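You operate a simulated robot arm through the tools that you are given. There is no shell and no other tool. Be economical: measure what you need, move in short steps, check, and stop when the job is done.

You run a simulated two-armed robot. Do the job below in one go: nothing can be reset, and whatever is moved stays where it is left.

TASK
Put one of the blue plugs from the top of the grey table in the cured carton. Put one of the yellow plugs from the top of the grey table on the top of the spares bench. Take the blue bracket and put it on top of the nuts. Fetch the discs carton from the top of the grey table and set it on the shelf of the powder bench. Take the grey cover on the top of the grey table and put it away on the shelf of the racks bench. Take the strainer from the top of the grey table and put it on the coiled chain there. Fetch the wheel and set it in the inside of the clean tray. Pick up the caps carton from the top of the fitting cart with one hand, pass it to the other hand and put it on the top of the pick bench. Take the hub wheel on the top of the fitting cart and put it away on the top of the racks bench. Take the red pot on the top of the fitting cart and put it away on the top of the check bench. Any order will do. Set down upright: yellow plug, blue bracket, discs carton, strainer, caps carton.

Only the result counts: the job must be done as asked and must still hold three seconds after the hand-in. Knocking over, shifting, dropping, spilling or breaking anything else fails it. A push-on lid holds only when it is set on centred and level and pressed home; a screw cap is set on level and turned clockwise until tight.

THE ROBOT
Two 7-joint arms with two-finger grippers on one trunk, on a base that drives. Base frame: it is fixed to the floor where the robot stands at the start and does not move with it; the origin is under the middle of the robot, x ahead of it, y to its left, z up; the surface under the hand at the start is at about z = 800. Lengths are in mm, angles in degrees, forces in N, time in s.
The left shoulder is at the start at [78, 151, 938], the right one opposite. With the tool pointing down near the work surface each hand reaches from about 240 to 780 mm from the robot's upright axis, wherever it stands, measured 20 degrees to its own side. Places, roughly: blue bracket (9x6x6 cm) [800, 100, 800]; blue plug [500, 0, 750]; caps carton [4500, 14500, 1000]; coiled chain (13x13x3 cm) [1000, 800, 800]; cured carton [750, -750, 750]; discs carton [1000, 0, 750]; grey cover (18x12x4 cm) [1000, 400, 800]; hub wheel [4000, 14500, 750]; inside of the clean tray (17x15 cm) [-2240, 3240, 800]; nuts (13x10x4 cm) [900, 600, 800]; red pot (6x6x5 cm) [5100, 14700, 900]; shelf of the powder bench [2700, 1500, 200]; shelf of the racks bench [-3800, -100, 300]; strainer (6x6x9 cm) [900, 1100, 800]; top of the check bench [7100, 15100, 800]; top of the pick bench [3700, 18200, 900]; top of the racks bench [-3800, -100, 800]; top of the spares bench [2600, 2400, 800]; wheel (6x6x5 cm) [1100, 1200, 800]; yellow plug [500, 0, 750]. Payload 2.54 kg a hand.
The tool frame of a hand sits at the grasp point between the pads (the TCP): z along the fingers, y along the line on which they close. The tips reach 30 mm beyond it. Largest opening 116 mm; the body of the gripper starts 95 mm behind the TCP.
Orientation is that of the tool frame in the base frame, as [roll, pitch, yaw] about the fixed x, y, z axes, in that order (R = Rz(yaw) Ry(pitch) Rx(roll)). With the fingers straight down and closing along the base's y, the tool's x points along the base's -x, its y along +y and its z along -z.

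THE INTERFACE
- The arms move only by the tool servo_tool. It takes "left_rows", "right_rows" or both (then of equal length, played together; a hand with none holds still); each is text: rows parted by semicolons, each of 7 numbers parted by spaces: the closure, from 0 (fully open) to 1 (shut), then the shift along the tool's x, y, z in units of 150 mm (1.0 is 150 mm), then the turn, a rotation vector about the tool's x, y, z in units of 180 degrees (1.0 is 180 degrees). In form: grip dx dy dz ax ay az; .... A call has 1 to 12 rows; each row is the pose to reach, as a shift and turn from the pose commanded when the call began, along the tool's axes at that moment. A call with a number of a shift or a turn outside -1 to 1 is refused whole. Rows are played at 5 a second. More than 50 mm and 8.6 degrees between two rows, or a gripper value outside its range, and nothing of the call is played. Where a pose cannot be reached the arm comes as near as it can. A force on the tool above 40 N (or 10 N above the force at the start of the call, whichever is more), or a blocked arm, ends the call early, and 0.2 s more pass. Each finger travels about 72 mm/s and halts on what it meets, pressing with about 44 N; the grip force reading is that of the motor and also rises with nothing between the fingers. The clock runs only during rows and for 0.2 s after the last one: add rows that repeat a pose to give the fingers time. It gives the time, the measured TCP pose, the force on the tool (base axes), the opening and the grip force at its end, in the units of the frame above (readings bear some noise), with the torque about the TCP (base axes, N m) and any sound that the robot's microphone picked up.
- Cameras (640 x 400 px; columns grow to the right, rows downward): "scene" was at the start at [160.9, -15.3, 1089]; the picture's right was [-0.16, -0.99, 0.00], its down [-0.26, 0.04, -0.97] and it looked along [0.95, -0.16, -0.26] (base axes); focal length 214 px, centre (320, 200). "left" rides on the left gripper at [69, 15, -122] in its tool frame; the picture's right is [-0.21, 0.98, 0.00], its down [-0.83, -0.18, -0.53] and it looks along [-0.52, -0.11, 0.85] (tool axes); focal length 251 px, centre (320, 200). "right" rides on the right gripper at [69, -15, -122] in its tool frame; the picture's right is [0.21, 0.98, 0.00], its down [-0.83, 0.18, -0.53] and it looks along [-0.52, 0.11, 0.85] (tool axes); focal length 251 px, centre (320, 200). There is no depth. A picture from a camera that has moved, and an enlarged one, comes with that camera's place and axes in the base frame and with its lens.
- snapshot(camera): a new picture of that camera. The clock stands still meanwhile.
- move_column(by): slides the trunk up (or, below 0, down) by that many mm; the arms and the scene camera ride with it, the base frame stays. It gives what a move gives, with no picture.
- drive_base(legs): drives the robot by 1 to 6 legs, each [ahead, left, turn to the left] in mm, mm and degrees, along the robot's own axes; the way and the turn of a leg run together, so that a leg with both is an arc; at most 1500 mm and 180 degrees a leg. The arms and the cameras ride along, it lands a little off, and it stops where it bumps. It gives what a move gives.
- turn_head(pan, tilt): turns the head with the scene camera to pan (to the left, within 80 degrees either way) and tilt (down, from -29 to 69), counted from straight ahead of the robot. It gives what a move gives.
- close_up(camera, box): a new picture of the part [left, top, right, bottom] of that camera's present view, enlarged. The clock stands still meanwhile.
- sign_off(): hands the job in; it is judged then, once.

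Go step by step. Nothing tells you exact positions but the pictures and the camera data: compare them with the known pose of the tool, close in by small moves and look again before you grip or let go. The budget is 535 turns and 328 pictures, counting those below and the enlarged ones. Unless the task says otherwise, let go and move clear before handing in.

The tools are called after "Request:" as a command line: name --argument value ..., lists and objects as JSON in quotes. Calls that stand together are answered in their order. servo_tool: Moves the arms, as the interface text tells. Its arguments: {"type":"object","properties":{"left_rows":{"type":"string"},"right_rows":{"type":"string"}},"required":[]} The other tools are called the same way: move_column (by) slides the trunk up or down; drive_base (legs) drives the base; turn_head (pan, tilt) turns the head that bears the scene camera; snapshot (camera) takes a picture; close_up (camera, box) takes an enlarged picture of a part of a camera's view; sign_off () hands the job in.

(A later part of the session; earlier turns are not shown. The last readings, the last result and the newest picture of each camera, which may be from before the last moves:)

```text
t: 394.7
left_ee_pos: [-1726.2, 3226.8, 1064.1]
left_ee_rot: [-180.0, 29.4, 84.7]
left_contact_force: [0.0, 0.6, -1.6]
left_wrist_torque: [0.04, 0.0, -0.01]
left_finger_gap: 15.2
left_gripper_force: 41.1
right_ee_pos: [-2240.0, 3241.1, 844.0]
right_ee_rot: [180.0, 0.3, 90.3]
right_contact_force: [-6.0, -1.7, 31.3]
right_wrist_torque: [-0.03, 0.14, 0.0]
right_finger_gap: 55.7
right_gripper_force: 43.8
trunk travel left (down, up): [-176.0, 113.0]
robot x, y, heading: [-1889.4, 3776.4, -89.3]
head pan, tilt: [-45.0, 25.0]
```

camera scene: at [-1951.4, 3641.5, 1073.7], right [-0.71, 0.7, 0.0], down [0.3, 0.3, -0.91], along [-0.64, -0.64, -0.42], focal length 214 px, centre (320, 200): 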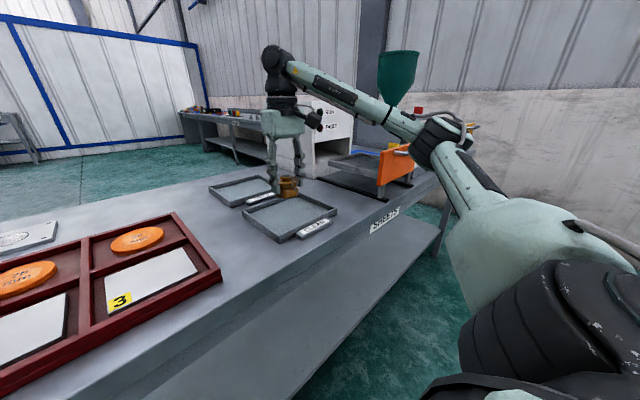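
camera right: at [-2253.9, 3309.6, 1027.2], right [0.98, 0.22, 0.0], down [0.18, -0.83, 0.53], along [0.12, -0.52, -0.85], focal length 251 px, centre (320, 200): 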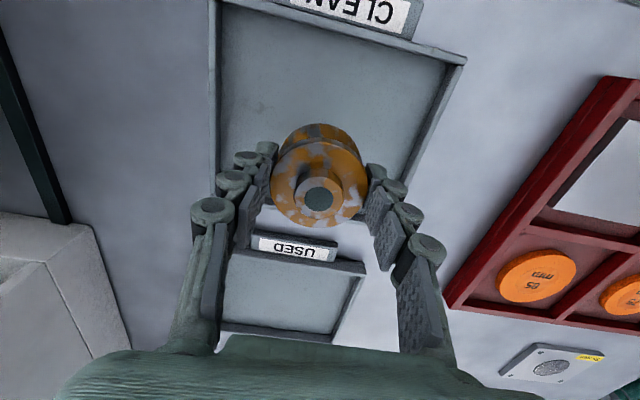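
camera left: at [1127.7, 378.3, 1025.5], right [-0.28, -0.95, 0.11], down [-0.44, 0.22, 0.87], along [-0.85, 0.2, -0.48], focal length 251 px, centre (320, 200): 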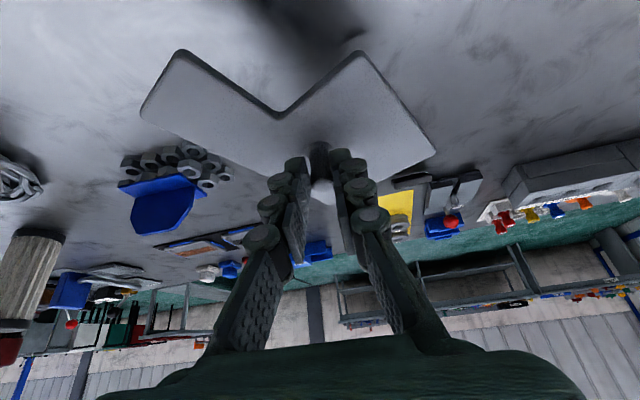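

Contact. Check before release.

Request:
close_up --camera "scene" --box '[200, 110, 360, 250]'

Request:
servo_tool --right_rows "0.6 0 0 -0.02 0 0 0;0.6 0 0 -0.02 0 0 0;0.45 0 0 -0.02 0 0 0;0.25 0 0 -0.02 0 0 0;0.25 0 0 -0.02 0 0 0;0.25 0 0 -0.15 0 0 0;0.25 0 0 -0.4 0 0 0;0.25 0 0 -0.7 0 0 0;0.25 0 0 -0.95 0 0 0"

Request:
snapshot --camera "right"

Request:
snapshot --camera "scene"

```text
2.86 times, centred on (280, 180) of scene
camera zoom: at [-1950.1, 3643.9, 1074.3], right [-0.71, 0.7, 0.0], down [0.3, 0.3, -0.91], along [-0.64, -0.65, -0.42], focal length 613 px, centre (434, 257)
```

zoom: 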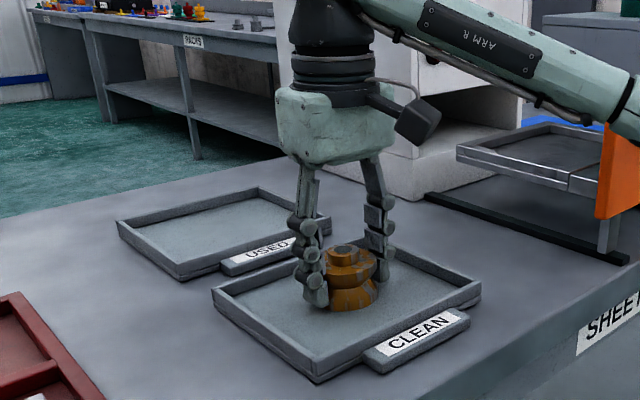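

```text
t: 396.7
left_ee_pos: [-1728.7, 3225.5, 1062.3]
left_ee_rot: [-180.0, 29.2, 84.7]
left_contact_force: [-0.3, 0.7, -1.4]
left_wrist_torque: [0.07, 0.02, 0.01]
left_finger_gap: 15.1
left_gripper_force: 40.8
right_ee_pos: [-2240.8, 3236.7, 987.9]
right_ee_rot: [179.9, 0.0, 90.2]
right_contact_force: [-0.8, 0.1, -0.2]
right_wrist_torque: [-0.02, 0.0, 0.01]
right_finger_gap: 87.2
right_gripper_force: 0.1
trunk travel left (down, up): [-176.0, 113.0]
robot x, y, heading: [-1887.6, 3775.5, -89.3]
head pan, tilt: [-45.0, 25.0]
```

```text
170 pictures are left
camera right: at [-2255.9, 3306.5, 1108.9], right [0.98, 0.22, 0.0], down [0.18, -0.83, 0.53], along [0.12, -0.52, -0.85], focal length 251 px, centre (320, 200)
```

right: 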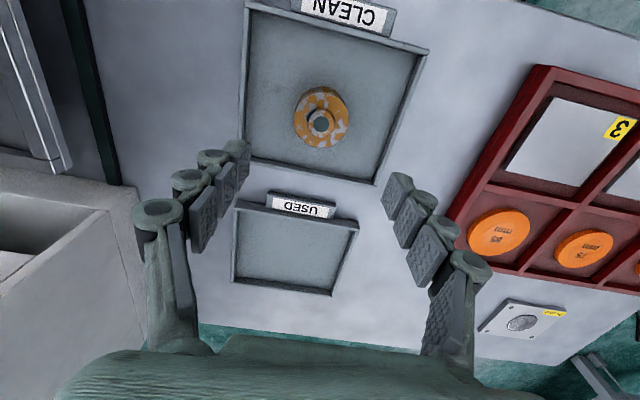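

```text
169 pictures are left
camera scene: at [-1950.9, 3642.1, 1073.8], right [-0.71, 0.7, 0.0], down [0.3, 0.3, -0.91], along [-0.64, -0.64, -0.42], focal length 214 px, centre (320, 200)
```

scene: 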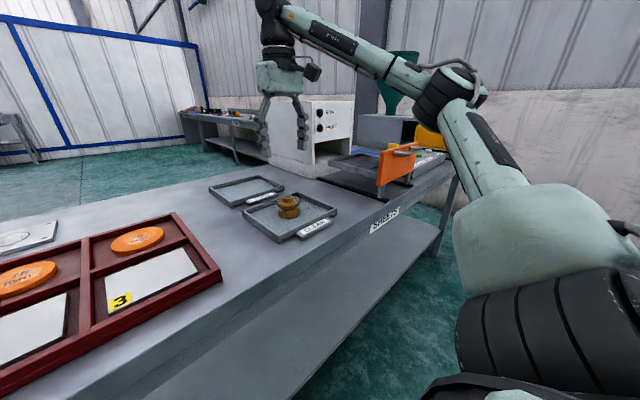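

The wheel sits in the CLEAN tray. Now the cover to the racks bench: I tuck the right hand, move +x past the bench end, then drive −y.

Request:
servo_tool --right_rows "0.2 0.1 0.2 -0.1 0 0 0;0.1 0.2 0.45 -0.2 0 0 0;0 0.3 0.7 -0.3 0 0 0;0 0.4 0.95 -0.4 0 0 0"

Request:
drive_base --legs '[[-100, 0, -0.5], [0, 950, 0], [1200, 0, 0]]'

Request:
turn_head --pan -20 --tilt 15

Request:
snapshot --camera "scene"

```text
t: 397.7
left_ee_pos: [-1728.2, 3225.3, 1062.1]
left_ee_rot: [180.0, 29.2, 84.7]
left_contact_force: [0.5, 0.4, -2.3]
left_wrist_torque: [0.01, -0.01, 0.0]
left_finger_gap: 14.9
left_gripper_force: 41.6
right_ee_pos: [-2097.0, 3300.5, 1043.9]
right_ee_rot: [180.0, -0.1, 90.1]
right_contact_force: [-0.1, 0.3, 0.2]
right_wrist_torque: [0.0, -0.02, 0.01]
right_finger_gap: 115.9
right_gripper_force: 0.0
trunk travel left (down, up): [-176.0, 113.0]
robot x, y, heading: [-1889.4, 3772.8, -89.5]
head pan, tilt: [-45.0, 25.0]
```

```text
t: 413.6
left_ee_pos: [-846.9, 2126.1, 1062.0]
left_ee_rot: [180.0, 29.2, 81.6]
left_contact_force: [1.1, 0.5, -1.1]
left_wrist_torque: [0.03, 0.06, 0.0]
left_finger_gap: 15.2
left_gripper_force: 41.4
right_ee_pos: [-1213.2, 2218.5, 1044.5]
right_ee_rot: [180.0, 0.0, 87.3]
right_contact_force: [1.6, -0.2, 0.2]
right_wrist_torque: [0.01, 0.02, -0.01]
right_finger_gap: 116.0
right_gripper_force: 0.1
trunk travel left (down, up): [-176.0, 113.0]
robot x, y, heading: [-975.8, 2682.6, -92.9]
head pan, tilt: [-45.0, 25.0]
```

```text
t: 414.5
left_ee_pos: [-847.3, 2125.8, 1062.5]
left_ee_rot: [-180.0, 29.2, 81.6]
left_contact_force: [-0.5, -0.4, -2.3]
left_wrist_torque: [0.06, -0.03, 0.01]
left_finger_gap: 15.1
left_gripper_force: 41.2
right_ee_pos: [-1213.2, 2218.8, 1043.8]
right_ee_rot: [179.9, -0.1, 87.1]
right_contact_force: [-0.7, -1.0, 0.5]
right_wrist_torque: [-0.02, -0.03, 0.0]
right_finger_gap: 115.6
right_gripper_force: 0.0
trunk travel left (down, up): [-176.0, 113.0]
robot x, y, heading: [-978.7, 2677.9, -93.0]
head pan, tilt: [-20.0, 15.0]
```

```text
168 pictures are left
camera scene: at [-1015.7, 2530.0, 1090.0], right [-0.92, 0.39, 0.0], down [0.1, 0.24, -0.97], along [-0.37, -0.89, -0.26], focal length 214 px, centre (320, 200)
```

scene: 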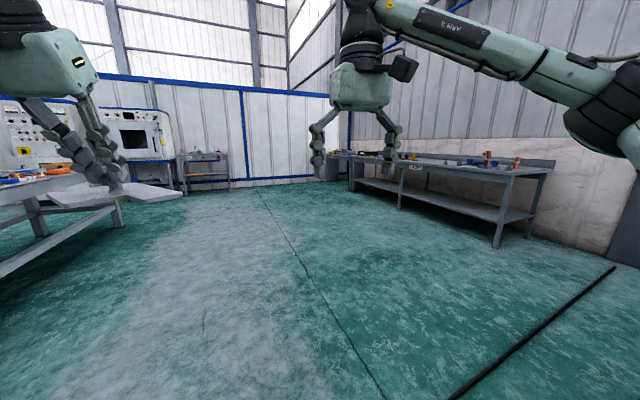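

The racks bench front is at x≈−3600, y from about −1700 to 1330. I go straight ahead slowly over the hose line (a stop would be harmless).

Request:
drive_base --legs '[[400, 0, 3]]'

```text
t: 417.0
left_ee_pos: [-829.8, 1740.2, 1061.3]
left_ee_rot: [179.9, 29.2, 84.3]
left_contact_force: [-0.1, -0.6, -2.2]
left_wrist_torque: [0.01, 0.02, -0.01]
left_finger_gap: 15.1
left_gripper_force: 40.9
right_ee_pos: [-1198.5, 1813.1, 1044.3]
right_ee_rot: [179.8, -0.1, 89.9]
right_contact_force: [-0.3, -0.6, -0.2]
right_wrist_torque: [0.02, 0.03, 0.03]
right_finger_gap: 116.1
right_gripper_force: 0.1
trunk travel left (down, up): [-176.0, 113.0]
robot x, y, heading: [-988.2, 2288.5, -90.4]
head pan, tilt: [-20.0, 15.0]
```

No obstruction. Continue to open floor at y≈800 and lower the trunk to set up the low left-arm posture.

Request:
drive_base --legs '[[1450, 0, 0.4]]'

Request:
move_column --by -175

Request:
servo_tool --left_rows "0.95 0.1 0.25 -0.05 0 0 0;0.95 0.2 0.5 -0.1 0 0 0;0.95 0.3 0.75 -0.15 0 0 0;0.95 0.4 1 -0.2 0 0 0"

Request:
servo_tool --left_rows "0.95 0.15 0.25 0 0 0 0;0.95 0.3 0.5 0 0 0 0;0.95 0.45 0.75 0.05 0 0 0;0.95 0.6 1 0.1 0 0 0"

```text
t: 424.4
left_ee_pos: [-843.8, 250.1, 1062.1]
left_ee_rot: [-180.0, 29.2, 83.8]
left_contact_force: [-0.5, -0.3, -2.2]
left_wrist_torque: [0.04, 0.02, -0.01]
left_finger_gap: 15.1
left_gripper_force: 41.9
right_ee_pos: [-1211.6, 327.5, 1044.2]
right_ee_rot: [179.9, -0.1, 89.3]
right_contact_force: [0.0, 0.0, -0.5]
right_wrist_torque: [-0.01, 0.01, -0.02]
right_finger_gap: 115.6
right_gripper_force: 0.0
trunk travel left (down, up): [-176.0, 113.0]
robot x, y, heading: [-992.6, 804.3, -90.5]
head pan, tilt: [-20.0, 15.0]
```

```text
t: 426.3
left_ee_pos: [-843.6, 250.8, 887.4]
left_ee_rot: [180.0, 29.2, 83.7]
left_contact_force: [0.4, 0.2, -0.8]
left_wrist_torque: [0.02, 0.03, -0.01]
left_finger_gap: 15.2
left_gripper_force: 41.4
right_ee_pos: [-1211.9, 328.6, 870.8]
right_ee_rot: [179.9, 0.1, 89.3]
right_contact_force: [-1.0, 0.2, -0.4]
right_wrist_torque: [0.0, -0.01, 0.01]
right_finger_gap: 116.0
right_gripper_force: 0.1
trunk travel left (down, up): [-1.0, 288.0]
robot x, y, heading: [-990.9, 800.8, -90.6]
head pan, tilt: [-20.0, 15.0]
```

```text
t: 427.3
left_ee_pos: [-684.3, 300.6, 882.6]
left_ee_rot: [179.9, 29.3, 83.7]
left_contact_force: [-0.4, -1.3, -1.9]
left_wrist_torque: [0.05, -0.03, 0.0]
left_finger_gap: 15.2
left_gripper_force: 41.0
right_ee_pos: [-1212.1, 328.7, 870.7]
right_ee_rot: [179.9, 0.0, 89.4]
right_contact_force: [-0.1, 0.0, 0.0]
right_wrist_torque: [0.02, -0.02, 0.02]
right_finger_gap: 116.1
right_gripper_force: 0.0
trunk travel left (down, up): [-1.0, 288.0]
robot x, y, heading: [-996.2, 804.3, -90.8]
head pan, tilt: [-20.0, 15.0]
```

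```text
t: 428.3
left_ee_pos: [-530.1, 357.4, 826.9]
left_ee_rot: [-180.0, 29.3, 83.6]
left_contact_force: [-0.5, 0.0, -0.9]
left_wrist_torque: [0.04, 0.0, 0.0]
left_finger_gap: 15.1
left_gripper_force: 41.0
right_ee_pos: [-1211.8, 328.3, 869.4]
right_ee_rot: [179.9, -0.1, 89.3]
right_contact_force: [-0.3, -1.7, 0.5]
right_wrist_torque: [-0.01, -0.02, 0.01]
right_finger_gap: 115.9
right_gripper_force: 0.0
trunk travel left (down, up): [-1.0, 288.0]
robot x, y, heading: [-995.1, 801.3, -90.6]
head pan, tilt: [-20.0, 15.0]
```

Request:
servo_tool --left_rows "0.95 0.24 0 0.15 0 0 0;0.95 0.48 0 0.3 0 0 0;0.95 0.72 0 0.46 0 0 0;0.95 0.955 0 0.61 0 0 0"

Request:
servo_tool --left_rows "0.95 0.14 0 0.25 0 0 0;0.95 0.28 0 0.5 0 0 0;0.95 0.42 0 0.75 0 0 0;0.95 0.55 0 0.98 0 0 0"

Request:
servo_tool --left_rows "0.95 0.14 0 0.25 0 0 0;0.95 0.28 0 0.5 0 0 0;0.95 0.42 0 0.75 0 0 0"

```text
t: 429.3
left_ee_pos: [-520.0, 436.0, 677.2]
left_ee_rot: [179.9, 29.2, 83.7]
left_contact_force: [-0.6, -0.5, -1.5]
left_wrist_torque: [0.04, 0.01, -0.01]
left_finger_gap: 15.2
left_gripper_force: 41.6
right_ee_pos: [-1212.5, 329.5, 869.3]
right_ee_rot: [180.0, 0.0, 89.2]
right_contact_force: [0.5, -0.1, 0.5]
right_wrist_torque: [0.01, -0.03, 0.02]
right_finger_gap: 115.6
right_gripper_force: 0.1
trunk travel left (down, up): [-1.0, 288.0]
robot x, y, heading: [-998.9, 802.5, -90.6]
head pan, tilt: [-20.0, 15.0]
```

```text
t: 430.3
left_ee_pos: [-520.6, 433.0, 508.6]
left_ee_rot: [180.0, 29.3, 83.7]
left_contact_force: [0.1, 0.2, -2.2]
left_wrist_torque: [0.02, -0.02, -0.02]
left_finger_gap: 15.0
left_gripper_force: 41.2
right_ee_pos: [-1212.4, 328.7, 869.6]
right_ee_rot: [179.9, -0.1, 89.3]
right_contact_force: [-0.5, 0.5, -0.2]
right_wrist_torque: [-0.03, -0.05, -0.02]
right_finger_gap: 115.8
right_gripper_force: 0.0
trunk travel left (down, up): [-1.0, 288.0]
robot x, y, heading: [-994.1, 800.7, -90.9]
head pan, tilt: [-20.0, 15.0]
```

```text
t: 431.1
left_ee_pos: [-519.9, 433.8, 381.4]
left_ee_rot: [179.9, 29.2, 83.8]
left_contact_force: [0.4, -0.3, -1.1]
left_wrist_torque: [0.07, 0.0, 0.02]
left_finger_gap: 15.0
left_gripper_force: 41.1
right_ee_pos: [-1212.1, 329.3, 870.7]
right_ee_rot: [179.8, 0.0, 89.3]
right_contact_force: [-1.4, 0.6, 0.2]
right_wrist_torque: [-0.01, 0.0, 0.07]
right_finger_gap: 116.0
right_gripper_force: 0.1
trunk travel left (down, up): [-1.0, 288.0]
robot x, y, heading: [-994.8, 804.5, -90.7]
head pan, tilt: [-20.0, 15.0]
```

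The low posture is reached (z≈381). I rotate the hand 57° outward so it points sideways-left.

Request:
servo_tool --left_rows "0.95 0 0 0 -0.02 0 -0.035;0.95 0 0 0 -0.039 0 -0.07;0.95 0 0 0 -0.059 0 -0.105;0.95 0 0 0 -0.078 0 -0.14;0.95 0 0 0 -0.098 0 -0.174;0.95 0 0 0 -0.117 0 -0.209;0.95 0 0 0 -0.137 0 -0.244;0.95 0 0 0 -0.1565 0 -0.279"

Request:
drive_base --legs '[[0, 0, -90], [0, 0, -57]]'

Request:
turn_head --pan 50 --tilt 20

Request:
snapshot --camera "scene"

```text
t: 432.9
left_ee_pos: [-520.4, 434.5, 379.8]
left_ee_rot: [179.9, 29.1, 141.4]
left_contact_force: [0.1, -0.4, -2.0]
left_wrist_torque: [0.01, 0.05, -0.01]
left_finger_gap: 15.1
left_gripper_force: 40.7
right_ee_pos: [-1212.7, 329.1, 869.7]
right_ee_rot: [179.9, 0.1, 89.4]
right_contact_force: [0.5, -0.3, 0.0]
right_wrist_torque: [0.01, -0.03, -0.01]
right_finger_gap: 116.1
right_gripper_force: 0.0
trunk travel left (down, up): [-1.0, 288.0]
robot x, y, heading: [-995.1, 797.0, -90.7]
head pan, tilt: [-20.0, 15.0]
```

```text
t: 439.9
left_ee_pos: [-1590.5, 866.2, 380.3]
left_ee_rot: [179.8, 29.3, -7.0]
left_contact_force: [-0.4, 0.1, -0.4]
left_wrist_torque: [0.03, -0.05, 0.05]
left_finger_gap: 14.8
left_gripper_force: 40.7
right_ee_pos: [-1057.1, 1319.6, 869.4]
right_ee_rot: [179.9, 0.0, -58.9]
right_contact_force: [-0.3, -0.1, -0.1]
right_wrist_torque: [0.01, -0.01, 0.02]
right_finger_gap: 115.8
right_gripper_force: 0.0
trunk travel left (down, up): [-1.0, 288.0]
robot x, y, heading: [-996.4, 800.6, 121.4]
head pan, tilt: [-20.0, 15.0]
```

```text
t: 441.3
left_ee_pos: [-1589.2, 866.3, 379.4]
left_ee_rot: [179.9, 29.2, -7.1]
left_contact_force: [-0.6, 0.9, -2.4]
left_wrist_torque: [-0.03, -0.04, -0.01]
left_finger_gap: 14.9
left_gripper_force: 41.1
right_ee_pos: [-1058.5, 1320.3, 870.0]
right_ee_rot: [179.9, 0.0, -58.8]
right_contact_force: [0.2, 0.1, 0.6]
right_wrist_torque: [0.04, 0.01, 0.01]
right_finger_gap: 116.0
right_gripper_force: 0.0
trunk travel left (down, up): [-1.0, 288.0]
robot x, y, heading: [-994.0, 801.3, 121.5]
head pan, tilt: [50.0, 20.0]
```

```text
167 pictures are left
camera scene: at [-1120.4, 874.9, 906.9], right [0.15, 0.99, 0.0], down [0.34, -0.05, -0.94], along [-0.93, 0.14, -0.34], focal length 214 px, centre (320, 200)
```

scene: 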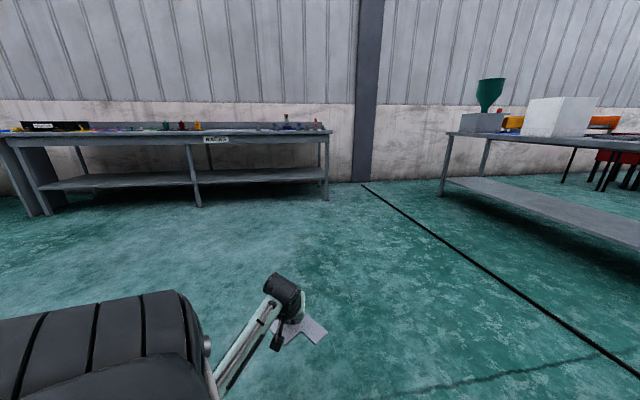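

The racks bench has a clear shelf (z≈260) and front edge x≈−3585. I drive diagonally toward it at y≈600.

Request:
drive_base --legs '[[370, 850, 0], [340, 790, 0]]'

Request:
snapshot --camera "scene"

Request:
snapshot --camera "left"

```text
t: 457.2
left_ee_pos: [-3330.1, 658.0, 380.7]
left_ee_rot: [180.0, 29.1, -7.9]
left_contact_force: [0.2, 0.7, -1.6]
left_wrist_torque: [0.03, -0.06, -0.03]
left_finger_gap: 15.1
left_gripper_force: 40.9
right_ee_pos: [-2790.2, 1103.9, 869.7]
right_ee_rot: [179.8, 0.0, -59.8]
right_contact_force: [-0.7, 1.2, 0.7]
right_wrist_torque: [0.03, -0.01, 0.01]
right_finger_gap: 115.9
right_gripper_force: 0.1
trunk travel left (down, up): [-1.0, 288.0]
robot x, y, heading: [-2734.2, 583.3, 120.2]
head pan, tilt: [50.0, 20.0]
```

```text
166 pictures are left
camera scene: at [-2860.1, 660.0, 906.9], right [0.17, 0.99, 0.0], down [0.34, -0.06, -0.94], along [-0.93, 0.16, -0.34], focal length 214 px, centre (320, 200)
```

scene: 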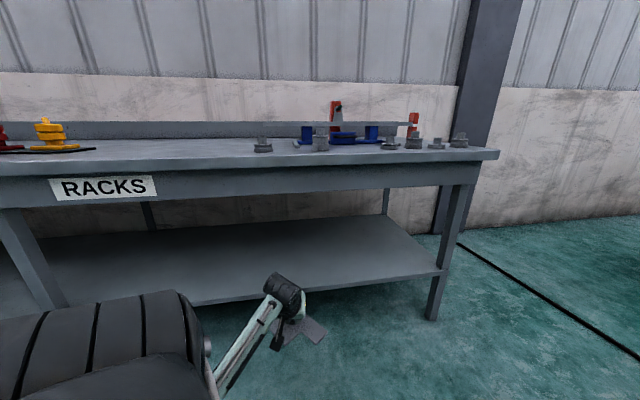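

```text
165 pictures are left
camera left: at [-3211.8, 626.4, 454.0], right [-0.32, -0.94, 0.11], down [-0.43, 0.24, 0.87], along [-0.84, 0.23, -0.48], focal length 251 px, centre (320, 200)
```

left: 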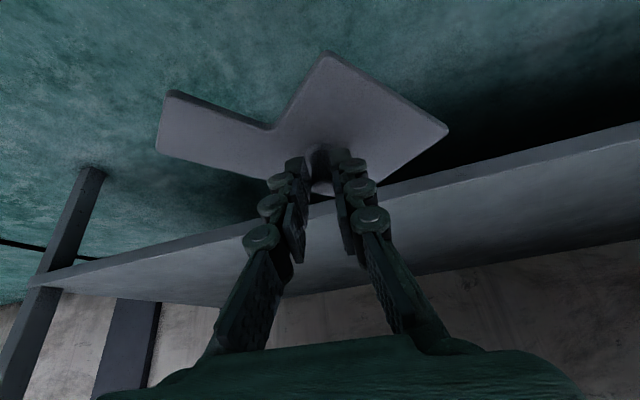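

The cover is steady and the shelf is at z≈264. I drive 180 mm closer, then extend the arm under the bench top.

Request:
drive_base --legs '[[90, 155, 0]]'

Request:
servo_tool --left_rows "0.95 -0.26 0 0.145 0 0 0;0.95 -0.52 0 0.29 0 0 0;0.95 -0.77 0 0.43 0 0 0;0.95 -0.98 0 0.55 0 0 0;0.95 -0.98 0 0.55 0 0 0"

Request:
snapshot --camera "scene"

Request:
snapshot --camera "left"

```text
t: 459.3
left_ee_pos: [-3510.2, 662.2, 379.9]
left_ee_rot: [179.9, 29.2, -8.1]
left_contact_force: [-0.4, 0.5, -1.7]
left_wrist_torque: [-0.01, -0.06, 0.03]
left_finger_gap: 14.9
left_gripper_force: 41.2
right_ee_pos: [-2967.8, 1103.0, 869.4]
right_ee_rot: [179.9, 0.0, -60.0]
right_contact_force: [0.2, 0.1, 0.0]
right_wrist_torque: [-0.01, 0.01, 0.02]
right_finger_gap: 116.0
right_gripper_force: 0.0
trunk travel left (down, up): [-1.0, 288.0]
robot x, y, heading: [-2913.4, 582.6, 120.1]
head pan, tilt: [50.0, 20.0]
```

```text
t: 460.5
left_ee_pos: [-3680.5, 685.3, 377.4]
left_ee_rot: [179.9, 29.2, -8.1]
left_contact_force: [-0.5, -1.3, -1.0]
left_wrist_torque: [0.01, -0.06, 0.01]
left_finger_gap: 14.8
left_gripper_force: 40.8
right_ee_pos: [-2968.3, 1104.1, 869.5]
right_ee_rot: [179.9, -0.1, -60.0]
right_contact_force: [-0.1, 0.2, -0.3]
right_wrist_torque: [0.0, 0.0, 0.02]
right_finger_gap: 115.8
right_gripper_force: 0.0
trunk travel left (down, up): [-1.0, 288.0]
robot x, y, heading: [-2916.5, 586.6, 120.0]
head pan, tilt: [50.0, 20.0]
```

```text
164 pictures are left
camera scene: at [-3039.7, 661.0, 906.9], right [0.17, 0.99, 0.0], down [0.34, -0.06, -0.94], along [-0.93, 0.16, -0.34], focal length 214 px, centre (320, 200)
```

scene: 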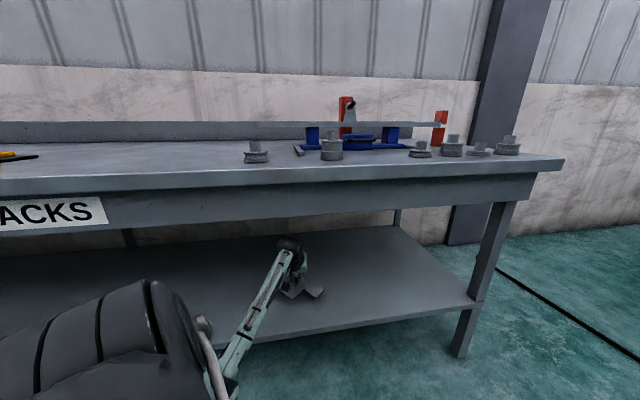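

```text
163 pictures are left
camera left: at [-3561.4, 652.3, 450.8], right [-0.32, -0.94, 0.11], down [-0.43, 0.24, 0.87], along [-0.84, 0.23, -0.48], focal length 251 px, centre (320, 200)
```

left: 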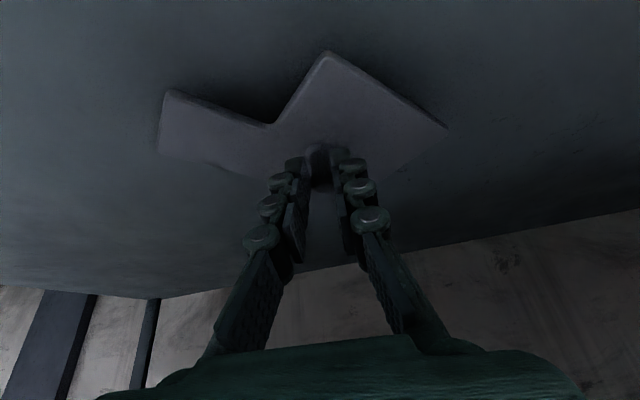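

The plate is fully over the shelf (nearest corner ≈60 mm inside). Lower it.

Request:
servo_tool --left_rows "0.95 0.08 0 0.14 0 0 0;0.95 0.15 0 0.27 0 0 0;0.95 0.175 0 0.31 0 0 0;0.95 0.175 0 0.31 0 0 0"

Request:
servo_tool --left_rows "0.95 0.01 0 0.018 0 0 0;0.95 0.02 0 0.035 0 0 0;0.95 0.02 0 0.035 0 0 0"

Request:
servo_tool --left_rows "0.95 0.01 0 0.018 0 0 0;0.95 0.02 0 0.035 0 0 0;0.95 0.02 0 0.035 0 0 0"

```text
t: 461.1
left_ee_pos: [-3682.1, 686.1, 353.7]
left_ee_rot: [-179.8, 30.4, -7.9]
left_contact_force: [15.1, -3.6, 19.6]
left_wrist_torque: [-0.07, -0.3, 0.04]
left_finger_gap: 15.0
left_gripper_force: 41.8
right_ee_pos: [-2967.7, 1103.3, 869.9]
right_ee_rot: [179.8, -0.1, -59.9]
right_contact_force: [0.9, -0.2, -0.5]
right_wrist_torque: [0.01, 0.0, 0.01]
right_finger_gap: 116.1
right_gripper_force: 0.1
trunk travel left (down, up): [-1.0, 288.0]
robot x, y, heading: [-2912.9, 585.5, 120.3]
head pan, tilt: [50.0, 20.0]
stopped in row 2 (left hand): the force on the tool passed its limit at 53 N (the readings are from after the stop); the commanded pose is now the measured one
```

```text
t: 461.4
left_ee_pos: [-3682.2, 686.1, 352.3]
left_ee_rot: [-179.8, 30.6, -7.9]
left_contact_force: [13.9, -3.6, 18.2]
left_wrist_torque: [-0.14, -0.42, 0.03]
left_finger_gap: 14.8
left_gripper_force: 40.9
right_ee_pos: [-2967.8, 1104.6, 870.0]
right_ee_rot: [179.8, 0.0, -59.9]
right_contact_force: [0.2, -0.4, -0.5]
right_wrist_torque: [-0.01, 0.03, -0.01]
right_finger_gap: 116.2
right_gripper_force: 0.1
trunk travel left (down, up): [-1.0, 288.0]
robot x, y, heading: [-2915.1, 589.2, 120.3]
head pan, tilt: [50.0, 20.0]
stopped in row 1 (left hand): the force on the tool passed its limit at 44 N (the readings are from after the stop); the commanded pose is now the measured one
```

```text
t: 461.9
left_ee_pos: [-3682.3, 685.9, 351.8]
left_ee_rot: [-179.8, 30.8, -7.9]
left_contact_force: [14.3, -2.3, 17.0]
left_wrist_torque: [-0.08, -0.41, 0.03]
left_finger_gap: 15.1
left_gripper_force: 41.1
right_ee_pos: [-2966.2, 1103.2, 870.0]
right_ee_rot: [179.7, 0.0, -60.0]
right_contact_force: [0.5, -0.8, 1.0]
right_wrist_torque: [-0.01, 0.03, 0.02]
right_finger_gap: 116.1
right_gripper_force: 0.1
trunk travel left (down, up): [-1.0, 288.0]
robot x, y, heading: [-2914.2, 586.0, 119.9]
head pan, tilt: [50.0, 20.0]
stopped in row 2 (left hand): the force on the tool passed its limit at 44 N (the readings are from after the stop); the commanded pose is now the measured one
```

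Contact: the shelf is at z≈304. I ease up slightly and look before opening.

Request:
servo_tool --left_rows "0.95 -0.008 0 -0.015 0 0 0;0.95 -0.012 0 -0.02 0 0 0;0.95 -0.012 0 -0.02 0 0 0"

Request:
snapshot --camera "left"

Request:
close_up --camera "scene" --box '[180, 210, 400, 347]'

```text
t: 462.7
left_ee_pos: [-3680.7, 686.6, 352.1]
left_ee_rot: [-179.8, 30.6, -8.0]
left_contact_force: [-4.5, -0.1, 3.1]
left_wrist_torque: [-0.01, 0.59, -0.04]
left_finger_gap: 15.1
left_gripper_force: 40.7
right_ee_pos: [-2968.1, 1103.1, 868.7]
right_ee_rot: [179.9, -0.1, -59.9]
right_contact_force: [0.3, -0.2, 0.0]
right_wrist_torque: [-0.01, -0.05, -0.03]
right_finger_gap: 115.8
right_gripper_force: 0.0
trunk travel left (down, up): [-1.0, 288.0]
robot x, y, heading: [-2911.4, 586.6, 120.1]
head pan, tilt: [50.0, 20.0]
```

```text
162 pictures are left
camera left: at [-3562.2, 653.6, 423.8], right [-0.32, -0.94, 0.11], down [-0.41, 0.24, 0.88], along [-0.85, 0.24, -0.46], focal length 251 px, centre (320, 200)
```

left: 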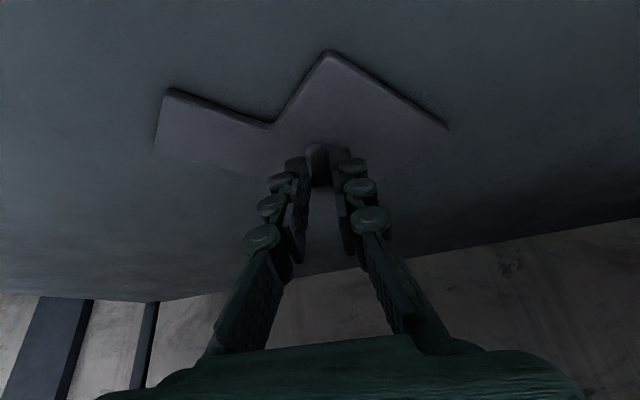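

```text
2.91 times, centred on (290, 278) of scene
camera zoom: at [-3038.7, 660.7, 906.9], right [0.17, 0.99, 0.0], down [0.34, -0.06, -0.94], along [-0.93, 0.16, -0.34], focal length 624 px, centre (407, -28)
```

zoom: 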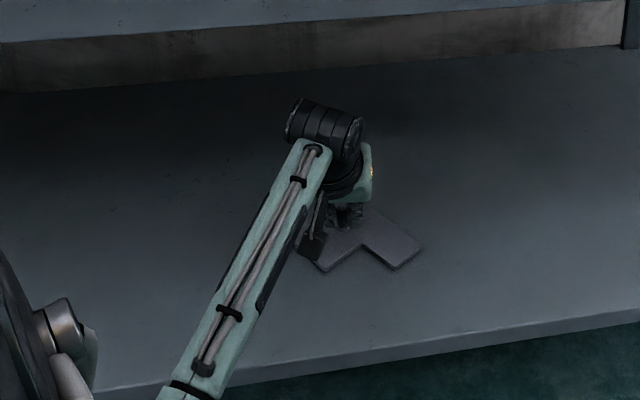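

The cover lies flat on the shelf. Open and withdraw.

Request:
servo_tool --left_rows "0.85 0 0 0 0 0 0;0.65 0 0 0 0 0 0;0.55 0 0 0 0 0 0;0.55 0 0 0 0 0 0;0.55 0 0 -0.15 0 0 0;0.55 0 0 -0.4 0 0 0;0.55 0 0 -0.7 0 0 0"

Request:
snapshot --camera "left"

Request:
drive_base --legs '[[-150, -258, 0]]'

Request:
snapshot --camera "scene"

```text
t: 464.3
left_ee_pos: [-3629.2, 679.2, 444.1]
left_ee_rot: [-179.9, 30.6, -7.9]
left_contact_force: [-0.8, 0.0, -0.1]
left_wrist_torque: [-0.02, -0.04, 0.02]
left_finger_gap: 52.2
left_gripper_force: 0.1
right_ee_pos: [-2968.4, 1104.7, 868.8]
right_ee_rot: [179.8, -0.2, -59.9]
right_contact_force: [0.8, -0.2, -0.5]
right_wrist_torque: [0.0, -0.02, 0.01]
right_finger_gap: 116.1
right_gripper_force: 0.2
trunk travel left (down, up): [-1.0, 288.0]
robot x, y, heading: [-2912.7, 587.6, 120.1]
head pan, tilt: [50.0, 20.0]
```

```text
160 pictures are left
camera left: at [-3508.7, 646.1, 513.6], right [-0.32, -0.94, 0.11], down [-0.41, 0.24, 0.88], along [-0.85, 0.24, -0.46], focal length 251 px, centre (320, 200)
```

left: 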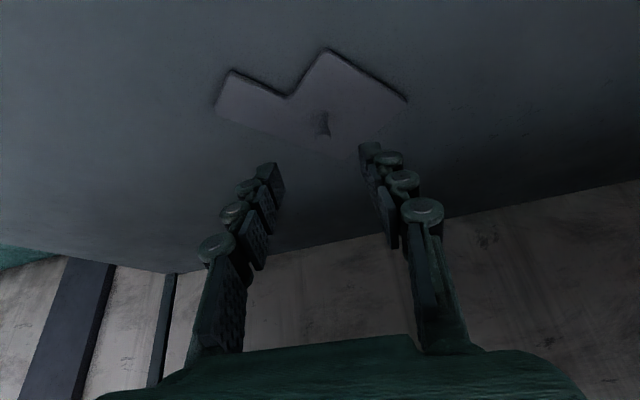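

```text
t: 467.3
left_ee_pos: [-3332.2, 671.0, 443.2]
left_ee_rot: [-179.8, 30.6, -7.6]
left_contact_force: [1.2, 0.2, 0.2]
left_wrist_torque: [0.0, 0.04, -0.03]
left_finger_gap: 52.4
left_gripper_force: 0.1
right_ee_pos: [-2674.5, 1098.7, 868.5]
right_ee_rot: [179.9, -0.1, -59.6]
right_contact_force: [-0.4, 0.7, 1.0]
right_wrist_torque: [-0.01, -0.03, -0.01]
right_finger_gap: 116.0
right_gripper_force: 0.0
trunk travel left (down, up): [-1.0, 288.0]
robot x, y, heading: [-2618.0, 580.5, 120.5]
head pan, tilt: [50.0, 20.0]
```

```text
159 pictures are left
camera scene: at [-2742.6, 654.7, 906.9], right [0.17, 0.99, 0.0], down [0.34, -0.06, -0.94], along [-0.93, 0.16, -0.34], focal length 214 px, centre (320, 200)
```

scene: 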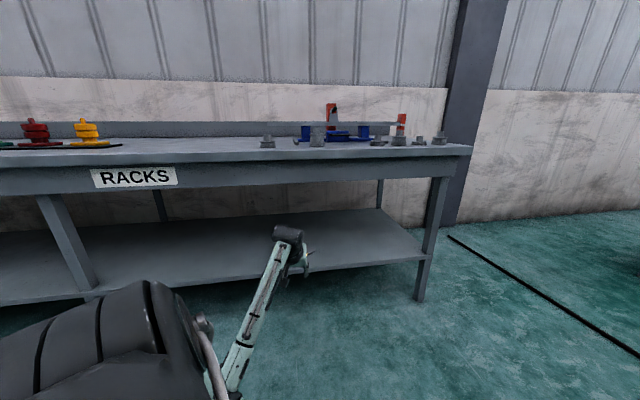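

The cover is placed on the racks shelf. I fold the left arm up again and raise the trunk.

Request:
servo_tool --left_rows "0.3 -0.14 0 -0.245 0 0 0;0 -0.28 0 -0.49 0 0 0;0 -0.42 0 -0.735 0 0 0;0 -0.567 0 -0.98 0 0 0"

Request:
servo_tool --left_rows "0 -0.14 0 -0.24 0 0.042 0;0 -0.28 0 -0.48 0 0.085 0;0 -0.42 0 -0.72 0 0.128 0;0 -0.56 0 -0.95 0 0.17 0"

Request:
servo_tool --left_rows "0 0.08 -0.15 -0.05 0 0 0.04;0 0.15 -0.3 -0.1 0 0 0.08;0 0.15 -0.45 -0.15 0 0 0.12;0 0.15 -0.6 -0.2 0 0 0.16;0 0.15 -0.75 -0.25 0 0 0.2;0 0.15 -0.9 -0.3 0 0 0.24;0 0.15 -0.95 -0.35 0 0 0.28;0 0.15 -0.95 -0.35 0 0 0.32"

Request:
move_column --by 175

```text
t: 468.3
left_ee_pos: [-3330.1, 671.7, 613.5]
left_ee_rot: [-179.8, 30.3, -7.6]
left_contact_force: [-1.0, 0.4, -0.5]
left_wrist_torque: [0.03, -0.02, -0.02]
left_finger_gap: 116.0
left_gripper_force: 0.1
right_ee_pos: [-2673.1, 1098.4, 869.0]
right_ee_rot: [180.0, -0.1, -59.7]
right_contact_force: [-0.8, 0.5, -0.3]
right_wrist_torque: [0.01, -0.03, 0.03]
right_finger_gap: 115.8
right_gripper_force: 0.1
trunk travel left (down, up): [-1.0, 288.0]
robot x, y, heading: [-2615.7, 580.2, 120.5]
head pan, tilt: [50.0, 20.0]
```

```text
t: 469.5
left_ee_pos: [-3281.2, 742.8, 622.1]
left_ee_rot: [-176.0, -18.7, -17.5]
left_contact_force: [0.4, -0.5, -0.4]
left_wrist_torque: [0.02, -0.06, -0.01]
left_finger_gap: 115.9
left_gripper_force: 0.1
left hand out of reach, approached as far as the arm can: row 3
right_ee_pos: [-2675.6, 1099.7, 868.4]
right_ee_rot: [179.9, -0.1, -59.7]
right_contact_force: [-0.7, 0.3, -0.6]
right_wrist_torque: [0.03, -0.04, -0.05]
right_finger_gap: 115.9
right_gripper_force: 0.1
trunk travel left (down, up): [-1.0, 288.0]
robot x, y, heading: [-2612.8, 583.0, 120.2]
head pan, tilt: [50.0, 20.0]
stopped in row 4 (left hand): the arm was blocked; the commanded pose is now the measured one
```

```text
t: 471.3
left_ee_pos: [-3237.1, 878.0, 689.1]
left_ee_rot: [-162.0, -6.5, -75.6]
left_contact_force: [0.2, -0.2, 0.3]
left_wrist_torque: [-0.03, 0.0, -0.03]
left_finger_gap: 115.8
left_gripper_force: 0.0
right_ee_pos: [-2672.9, 1099.1, 868.6]
right_ee_rot: [179.8, -0.1, -59.8]
right_contact_force: [0.1, 0.2, -0.2]
right_wrist_torque: [-0.03, 0.0, -0.01]
right_finger_gap: 116.3
right_gripper_force: 0.1
trunk travel left (down, up): [-1.0, 288.0]
robot x, y, heading: [-2617.2, 581.6, 120.6]
head pan, tilt: [50.0, 20.0]
```

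```text
t: 473.3
left_ee_pos: [-3236.9, 877.3, 863.3]
left_ee_rot: [-162.1, -6.5, -75.5]
left_contact_force: [-0.6, -0.1, -0.1]
left_wrist_torque: [-0.03, 0.04, 0.0]
left_finger_gap: 115.8
left_gripper_force: 0.0
right_ee_pos: [-2673.8, 1099.4, 1043.4]
right_ee_rot: [179.9, -0.1, -59.7]
right_contact_force: [-1.0, 0.0, 0.1]
right_wrist_torque: [0.0, 0.0, 0.02]
right_finger_gap: 116.0
right_gripper_force: 0.0
trunk travel left (down, up): [-176.0, 113.0]
robot x, y, heading: [-2616.3, 583.2, 120.5]
head pan, tilt: [50.0, 20.0]
```

The left arm took an odd posture; I look at it before correcting.

Request:
snapshot --camera "scene"

```text
158 pictures are left
camera scene: at [-2742.8, 654.9, 1081.8], right [0.17, 0.99, 0.0], down [0.34, -0.06, -0.94], along [-0.93, 0.16, -0.34], focal length 214 px, centre (320, 200)
```

scene: 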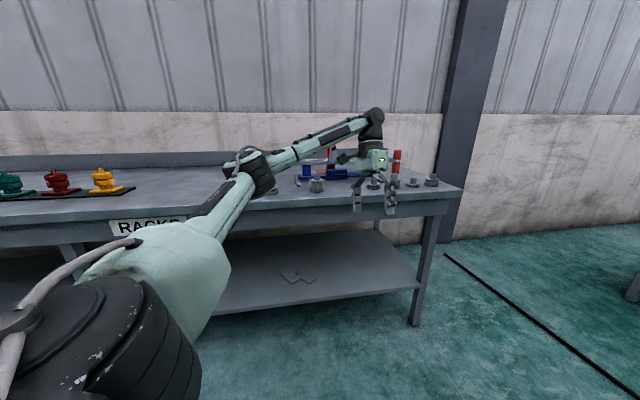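

The arm is simply extended. I correct its orientation, then retract it.

Request:
servo_tool --left_rows "0 0 0 0 -0.024 -0.0125 -0.021;0 0 0 0 -0.048 -0.025 -0.042;0 0 0 0 -0.071 -0.0375 -0.063;0 0 0 0 -0.095 -0.05 -0.084;0 0 0 0 -0.095 -0.05 -0.084"

```text
t: 474.5
left_ee_pos: [-3237.7, 877.1, 862.8]
left_ee_rot: [179.6, 0.1, -59.1]
left_contact_force: [0.1, -0.1, 0.0]
left_wrist_torque: [0.03, -0.04, -0.01]
left_finger_gap: 116.1
left_gripper_force: 0.1
right_ee_pos: [-2673.9, 1099.8, 1044.8]
right_ee_rot: [179.9, -0.1, -59.6]
right_contact_force: [0.0, 0.3, -0.8]
right_wrist_torque: [0.03, -0.01, 0.02]
right_finger_gap: 115.9
right_gripper_force: 0.0
trunk travel left (down, up): [-176.0, 113.0]
robot x, y, heading: [-2618.4, 581.7, 120.5]
head pan, tilt: [50.0, 20.0]
```

Request:
servo_tool --left_rows "0 0 0 -0.3 0 0 0;0 0.15 -0.15 -0.5 0 0 0;0 0.35 -0.35 -0.6 0 0 0;0 0.55 -0.55 -0.7 0 0 0;0 0.75 -0.75 -0.85 0 0 0;0 0.95 -0.93 -1 0 0 0"

Request:
drive_base --legs '[[0, 0, -30.5], [0, -1400, 0], [1500, 0, 0], [1000, 0, 0]]'

Request:
turn_head --pan -10 --tilt 10

Request:
snapshot --camera "scene"

```text
t: 475.9
left_ee_pos: [-3041.7, 826.6, 1015.5]
left_ee_rot: [179.7, 0.1, -59.1]
left_contact_force: [0.1, 0.2, 0.2]
left_wrist_torque: [0.0, 0.0, 0.01]
left_finger_gap: 116.0
left_gripper_force: 0.1
right_ee_pos: [-2673.4, 1098.6, 1044.1]
right_ee_rot: [179.8, -0.2, -59.7]
right_contact_force: [0.5, -0.3, -1.0]
right_wrist_torque: [-0.01, 0.03, -0.01]
right_finger_gap: 115.9
right_gripper_force: 0.1
trunk travel left (down, up): [-176.0, 113.0]
robot x, y, heading: [-2617.7, 578.1, 120.2]
head pan, tilt: [50.0, 20.0]
```

```text
t: 502.7
left_ee_pos: [-1576.6, 3421.8, 1015.0]
left_ee_rot: [179.7, 0.0, -86.2]
left_contact_force: [0.8, 1.0, -0.9]
left_wrist_torque: [-0.03, -0.02, -0.02]
left_finger_gap: 116.0
left_gripper_force: 0.1
right_ee_pos: [-1126.5, 3497.7, 1044.4]
right_ee_rot: [179.9, -0.1, -86.7]
right_contact_force: [0.3, -0.7, 0.9]
right_wrist_torque: [0.01, 0.0, 0.0]
right_finger_gap: 116.1
right_gripper_force: 0.0
trunk travel left (down, up): [-176.0, 113.0]
robot x, y, heading: [-1309.9, 3010.2, 93.5]
head pan, tilt: [50.0, 20.0]
stopped in leg 4: the robot was blocked; the commanded pose is now the measured one
```

```text
t: 504.0
left_ee_pos: [-1576.7, 3421.3, 1015.1]
left_ee_rot: [179.8, 0.0, -86.2]
left_contact_force: [-1.3, -0.1, 0.5]
left_wrist_torque: [0.0, -0.01, 0.02]
left_finger_gap: 116.0
left_gripper_force: 0.0
right_ee_pos: [-1125.3, 3497.3, 1042.7]
right_ee_rot: [179.9, -0.1, -86.7]
right_contact_force: [-0.5, 0.1, -0.2]
right_wrist_torque: [0.0, -0.04, 0.02]
right_finger_gap: 115.8
right_gripper_force: 0.0
trunk travel left (down, up): [-176.0, 113.0]
robot x, y, heading: [-1314.5, 3010.9, 93.4]
head pan, tilt: [-10.0, 10.0]
```

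```text
157 pictures are left
camera scene: at [-1303.1, 3169.7, 1098.2], right [0.99, -0.11, 0.0], down [-0.02, -0.17, -0.98], along [0.11, 0.98, -0.17], focal length 214 px, centre (320, 200)
```

scene: 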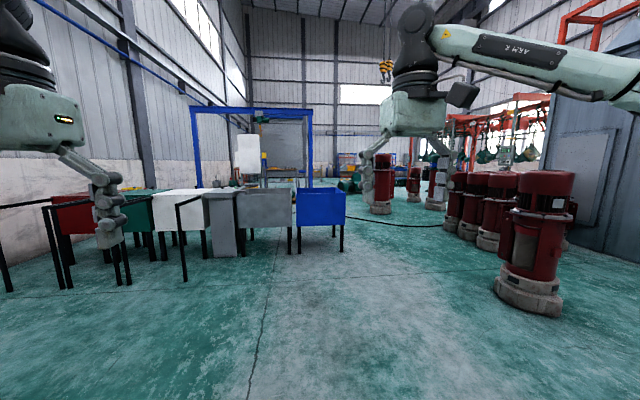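

I brushed the tray bench's end. I check that the tray and wheel are undisturbed.

Request:
drive_base --legs '[[0, -250, 0], [600, 0, -3.4]]'

Request:
turn_head --pan 80 --tilt 15

Request:
snapshot --camera "scene"

```text
t: 510.1
left_ee_pos: [-1328.1, 4054.6, 1014.0]
left_ee_rot: [179.8, 0.0, -89.2]
left_contact_force: [-0.1, 0.3, 0.7]
left_wrist_torque: [-0.04, -0.01, 0.01]
left_finger_gap: 116.0
left_gripper_force: 0.1
right_ee_pos: [-873.1, 4106.2, 1044.6]
right_ee_rot: [180.0, -0.1, -89.7]
right_contact_force: [-1.5, 0.4, -0.7]
right_wrist_torque: [-0.03, -0.02, -0.03]
right_finger_gap: 116.0
right_gripper_force: 0.0
trunk travel left (down, up): [-176.0, 113.0]
robot x, y, heading: [-1082.7, 3629.1, 90.4]
head pan, tilt: [-10.0, 10.0]
```

```text
t: 511.7
left_ee_pos: [-1328.8, 4055.4, 1014.5]
left_ee_rot: [179.7, 0.0, -89.2]
left_contact_force: [0.5, 1.7, -1.0]
left_wrist_torque: [0.03, 0.03, 0.02]
left_finger_gap: 116.0
left_gripper_force: 0.0
right_ee_pos: [-872.2, 4105.8, 1043.7]
right_ee_rot: [179.9, -0.1, -89.7]
right_contact_force: [0.2, 0.3, -0.2]
right_wrist_torque: [0.0, 0.01, -0.01]
right_finger_gap: 116.0
right_gripper_force: 0.0
trunk travel left (down, up): [-176.0, 113.0]
robot x, y, heading: [-1085.3, 3624.1, 90.3]
head pan, tilt: [80.0, 15.0]
```

```text
156 pictures are left
camera scene: at [-1175.0, 3712.2, 1090.1], right [0.17, 0.99, 0.0], down [0.26, -0.04, -0.97], along [-0.95, 0.16, -0.26], focal length 214 px, centre (320, 200)
```

scene: 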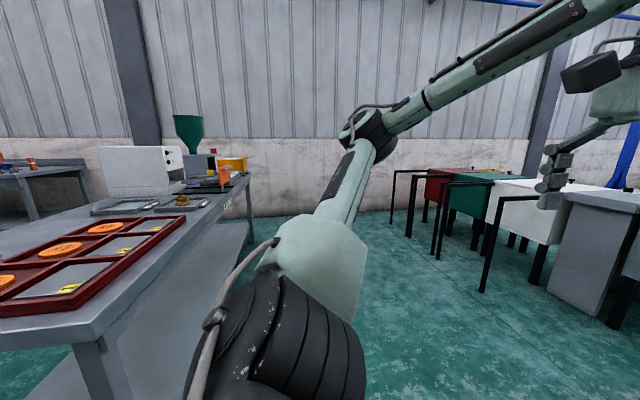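

Everything there is fine. I head for the fitting cart: first to x≈−100, then north between the bins and pumps.

Request:
drive_base --legs '[[700, -950, 0], [1400, 0, 0]]'

Request:
turn_head --pan -20 --tilt 8

Request:
snapshot --camera "scene"

```text
t: 527.6
left_ee_pos: [-405.9, 6107.7, 1015.2]
left_ee_rot: [179.7, 0.0, -87.5]
left_contact_force: [-0.2, 0.4, 0.0]
left_wrist_torque: [0.01, 0.0, 0.01]
left_finger_gap: 115.7
left_gripper_force: 0.0
right_ee_pos: [48.7, 6172.7, 1044.0]
right_ee_rot: [179.9, -0.1, -87.9]
right_contact_force: [0.4, 0.3, -0.2]
right_wrist_torque: [0.02, -0.02, -0.01]
right_finger_gap: 116.1
right_gripper_force: 0.0
trunk travel left (down, up): [-176.0, 113.0]
robot x, y, heading: [-145.3, 5688.3, 92.4]
head pan, tilt: [80.0, 15.0]
```

```text
t: 529.4
left_ee_pos: [-405.8, 6107.2, 1015.2]
left_ee_rot: [179.6, 0.0, -87.5]
left_contact_force: [0.6, -0.6, -0.5]
left_wrist_torque: [-0.02, -0.03, -0.01]
left_finger_gap: 116.0
left_gripper_force: 0.1
right_ee_pos: [47.9, 6172.6, 1043.1]
right_ee_rot: [179.8, -0.1, -87.9]
right_contact_force: [0.4, 0.2, 0.3]
right_wrist_torque: [-0.01, -0.02, -0.03]
right_finger_gap: 116.0
right_gripper_force: 0.0
trunk travel left (down, up): [-176.0, 113.0]
robot x, y, heading: [-144.3, 5690.7, 92.4]
head pan, tilt: [-20.0, 8.0]
```

```text
155 pictures are left
camera scene: at [-121.1, 5844.7, 1101.4], right [0.95, -0.31, 0.0], down [-0.04, -0.13, -0.99], along [0.3, 0.94, -0.14], focal length 214 px, centre (320, 200)
```

scene: 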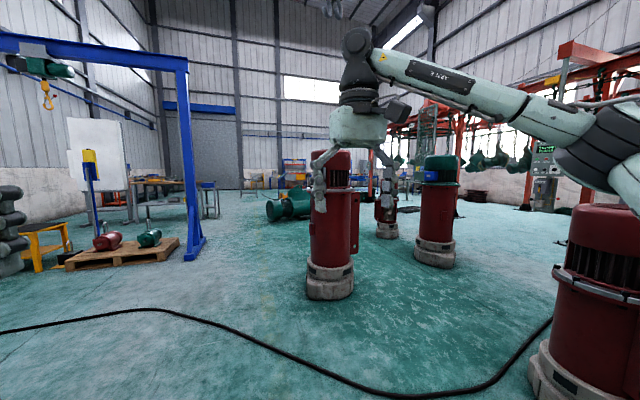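

Clear lane north along x≈−150. Continue to y≈9500 and look.

Request:
drive_base --legs '[[0, 0, -2.4], [1500, 0, 0], [1500, 0, 0], [700, 0, 0]]'

Request:
turn_head --pan -30 --tilt 8

Request:
snapshot --camera "scene"

```text
t: 547.7
left_ee_pos: [-446.4, 9808.4, 1015.1]
left_ee_rot: [179.7, 0.0, -88.0]
left_contact_force: [-0.7, 0.4, -0.6]
left_wrist_torque: [0.02, -0.01, 0.06]
left_finger_gap: 115.9
left_gripper_force: 0.1
right_ee_pos: [7.2, 9869.5, 1044.3]
right_ee_rot: [179.9, -0.1, -88.4]
right_contact_force: [-0.6, -0.2, 0.7]
right_wrist_torque: [-0.02, 0.01, 0.01]
right_finger_gap: 116.0
right_gripper_force: 0.1
trunk travel left (down, up): [-176.0, 113.0]
robot x, y, heading: [-189.2, 9389.0, 91.8]
head pan, tilt: [-20.0, 8.0]
```

```text
t: 548.4
left_ee_pos: [-446.9, 9808.4, 1016.3]
left_ee_rot: [179.7, 0.0, -87.9]
left_contact_force: [0.3, -0.3, -0.1]
left_wrist_torque: [0.0, -0.02, 0.01]
left_finger_gap: 116.1
left_gripper_force: 0.1
right_ee_pos: [8.1, 9868.2, 1044.2]
right_ee_rot: [179.9, -0.1, -88.4]
right_contact_force: [0.4, 0.4, 1.0]
right_wrist_torque: [0.01, 0.0, 0.03]
right_finger_gap: 116.0
right_gripper_force: 0.0
trunk travel left (down, up): [-176.0, 113.0]
robot x, y, heading: [-192.2, 9390.0, 91.8]
head pan, tilt: [-30.0, 8.0]
```

```text
154 pictures are left
camera scene: at [-148.9, 9537.7, 1101.4], right [0.88, -0.47, 0.0], down [-0.07, -0.12, -0.99], along [0.47, 0.87, -0.14], focal length 214 px, centre (320, 200)
```

scene: 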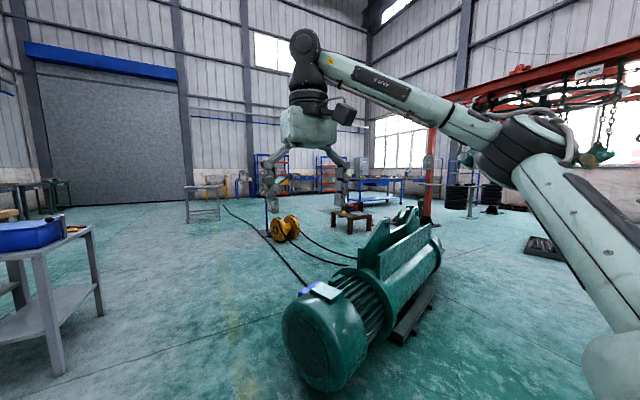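

The blue cart ahead at about [3900–5000, 14500] looks like the fitting cart. I go north to y≈11750, then look east.

Request:
drive_base --legs '[[0, 0, -1.8], [1500, 0, 0], [860, 0, 0]]'

Request:
turn_head --pan -55 --tilt 10

Request:
snapshot --camera "scene"

```text
t: 560.4
left_ee_pos: [-506.2, 12177.1, 1015.7]
left_ee_rot: [179.7, -0.1, -88.3]
left_contact_force: [-0.3, -0.4, 0.1]
left_wrist_torque: [0.01, 0.01, -0.02]
left_finger_gap: 116.2
left_gripper_force: 0.1
right_ee_pos: [-52.4, 12237.0, 1043.6]
right_ee_rot: [179.9, -0.1, -88.7]
right_contact_force: [1.5, 0.1, -0.3]
right_wrist_torque: [0.0, -0.04, 0.0]
right_finger_gap: 115.9
right_gripper_force: 0.0
trunk travel left (down, up): [-176.0, 113.0]
robot x, y, heading: [-256.3, 11752.4, 91.2]
head pan, tilt: [-30.0, 8.0]
```

```text
t: 561.3
left_ee_pos: [-506.7, 12177.4, 1014.7]
left_ee_rot: [179.8, 0.0, -88.2]
left_contact_force: [0.1, 0.5, 0.7]
left_wrist_torque: [0.0, 0.01, 0.02]
left_finger_gap: 115.9
left_gripper_force: 0.1
right_ee_pos: [-52.6, 12237.1, 1043.8]
right_ee_rot: [179.9, -0.1, -88.7]
right_contact_force: [0.2, 0.7, 0.5]
right_wrist_torque: [0.0, 0.0, 0.03]
right_finger_gap: 116.1
right_gripper_force: 0.0
trunk travel left (down, up): [-176.0, 113.0]
robot x, y, heading: [-255.1, 11753.6, 91.7]
head pan, tilt: [-55.0, 10.0]
```

```text
153 pictures are left
camera scene: at [-180.8, 11879.0, 1098.2], right [0.59, -0.8, 0.0], down [-0.14, -0.1, -0.98], along [0.79, 0.59, -0.17], focal length 214 px, centre (320, 200)
```

scene: 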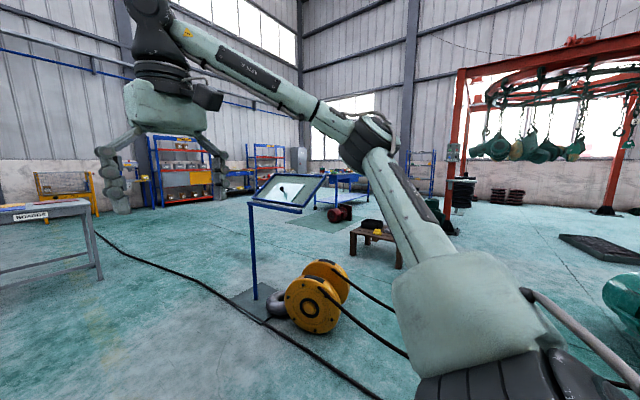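

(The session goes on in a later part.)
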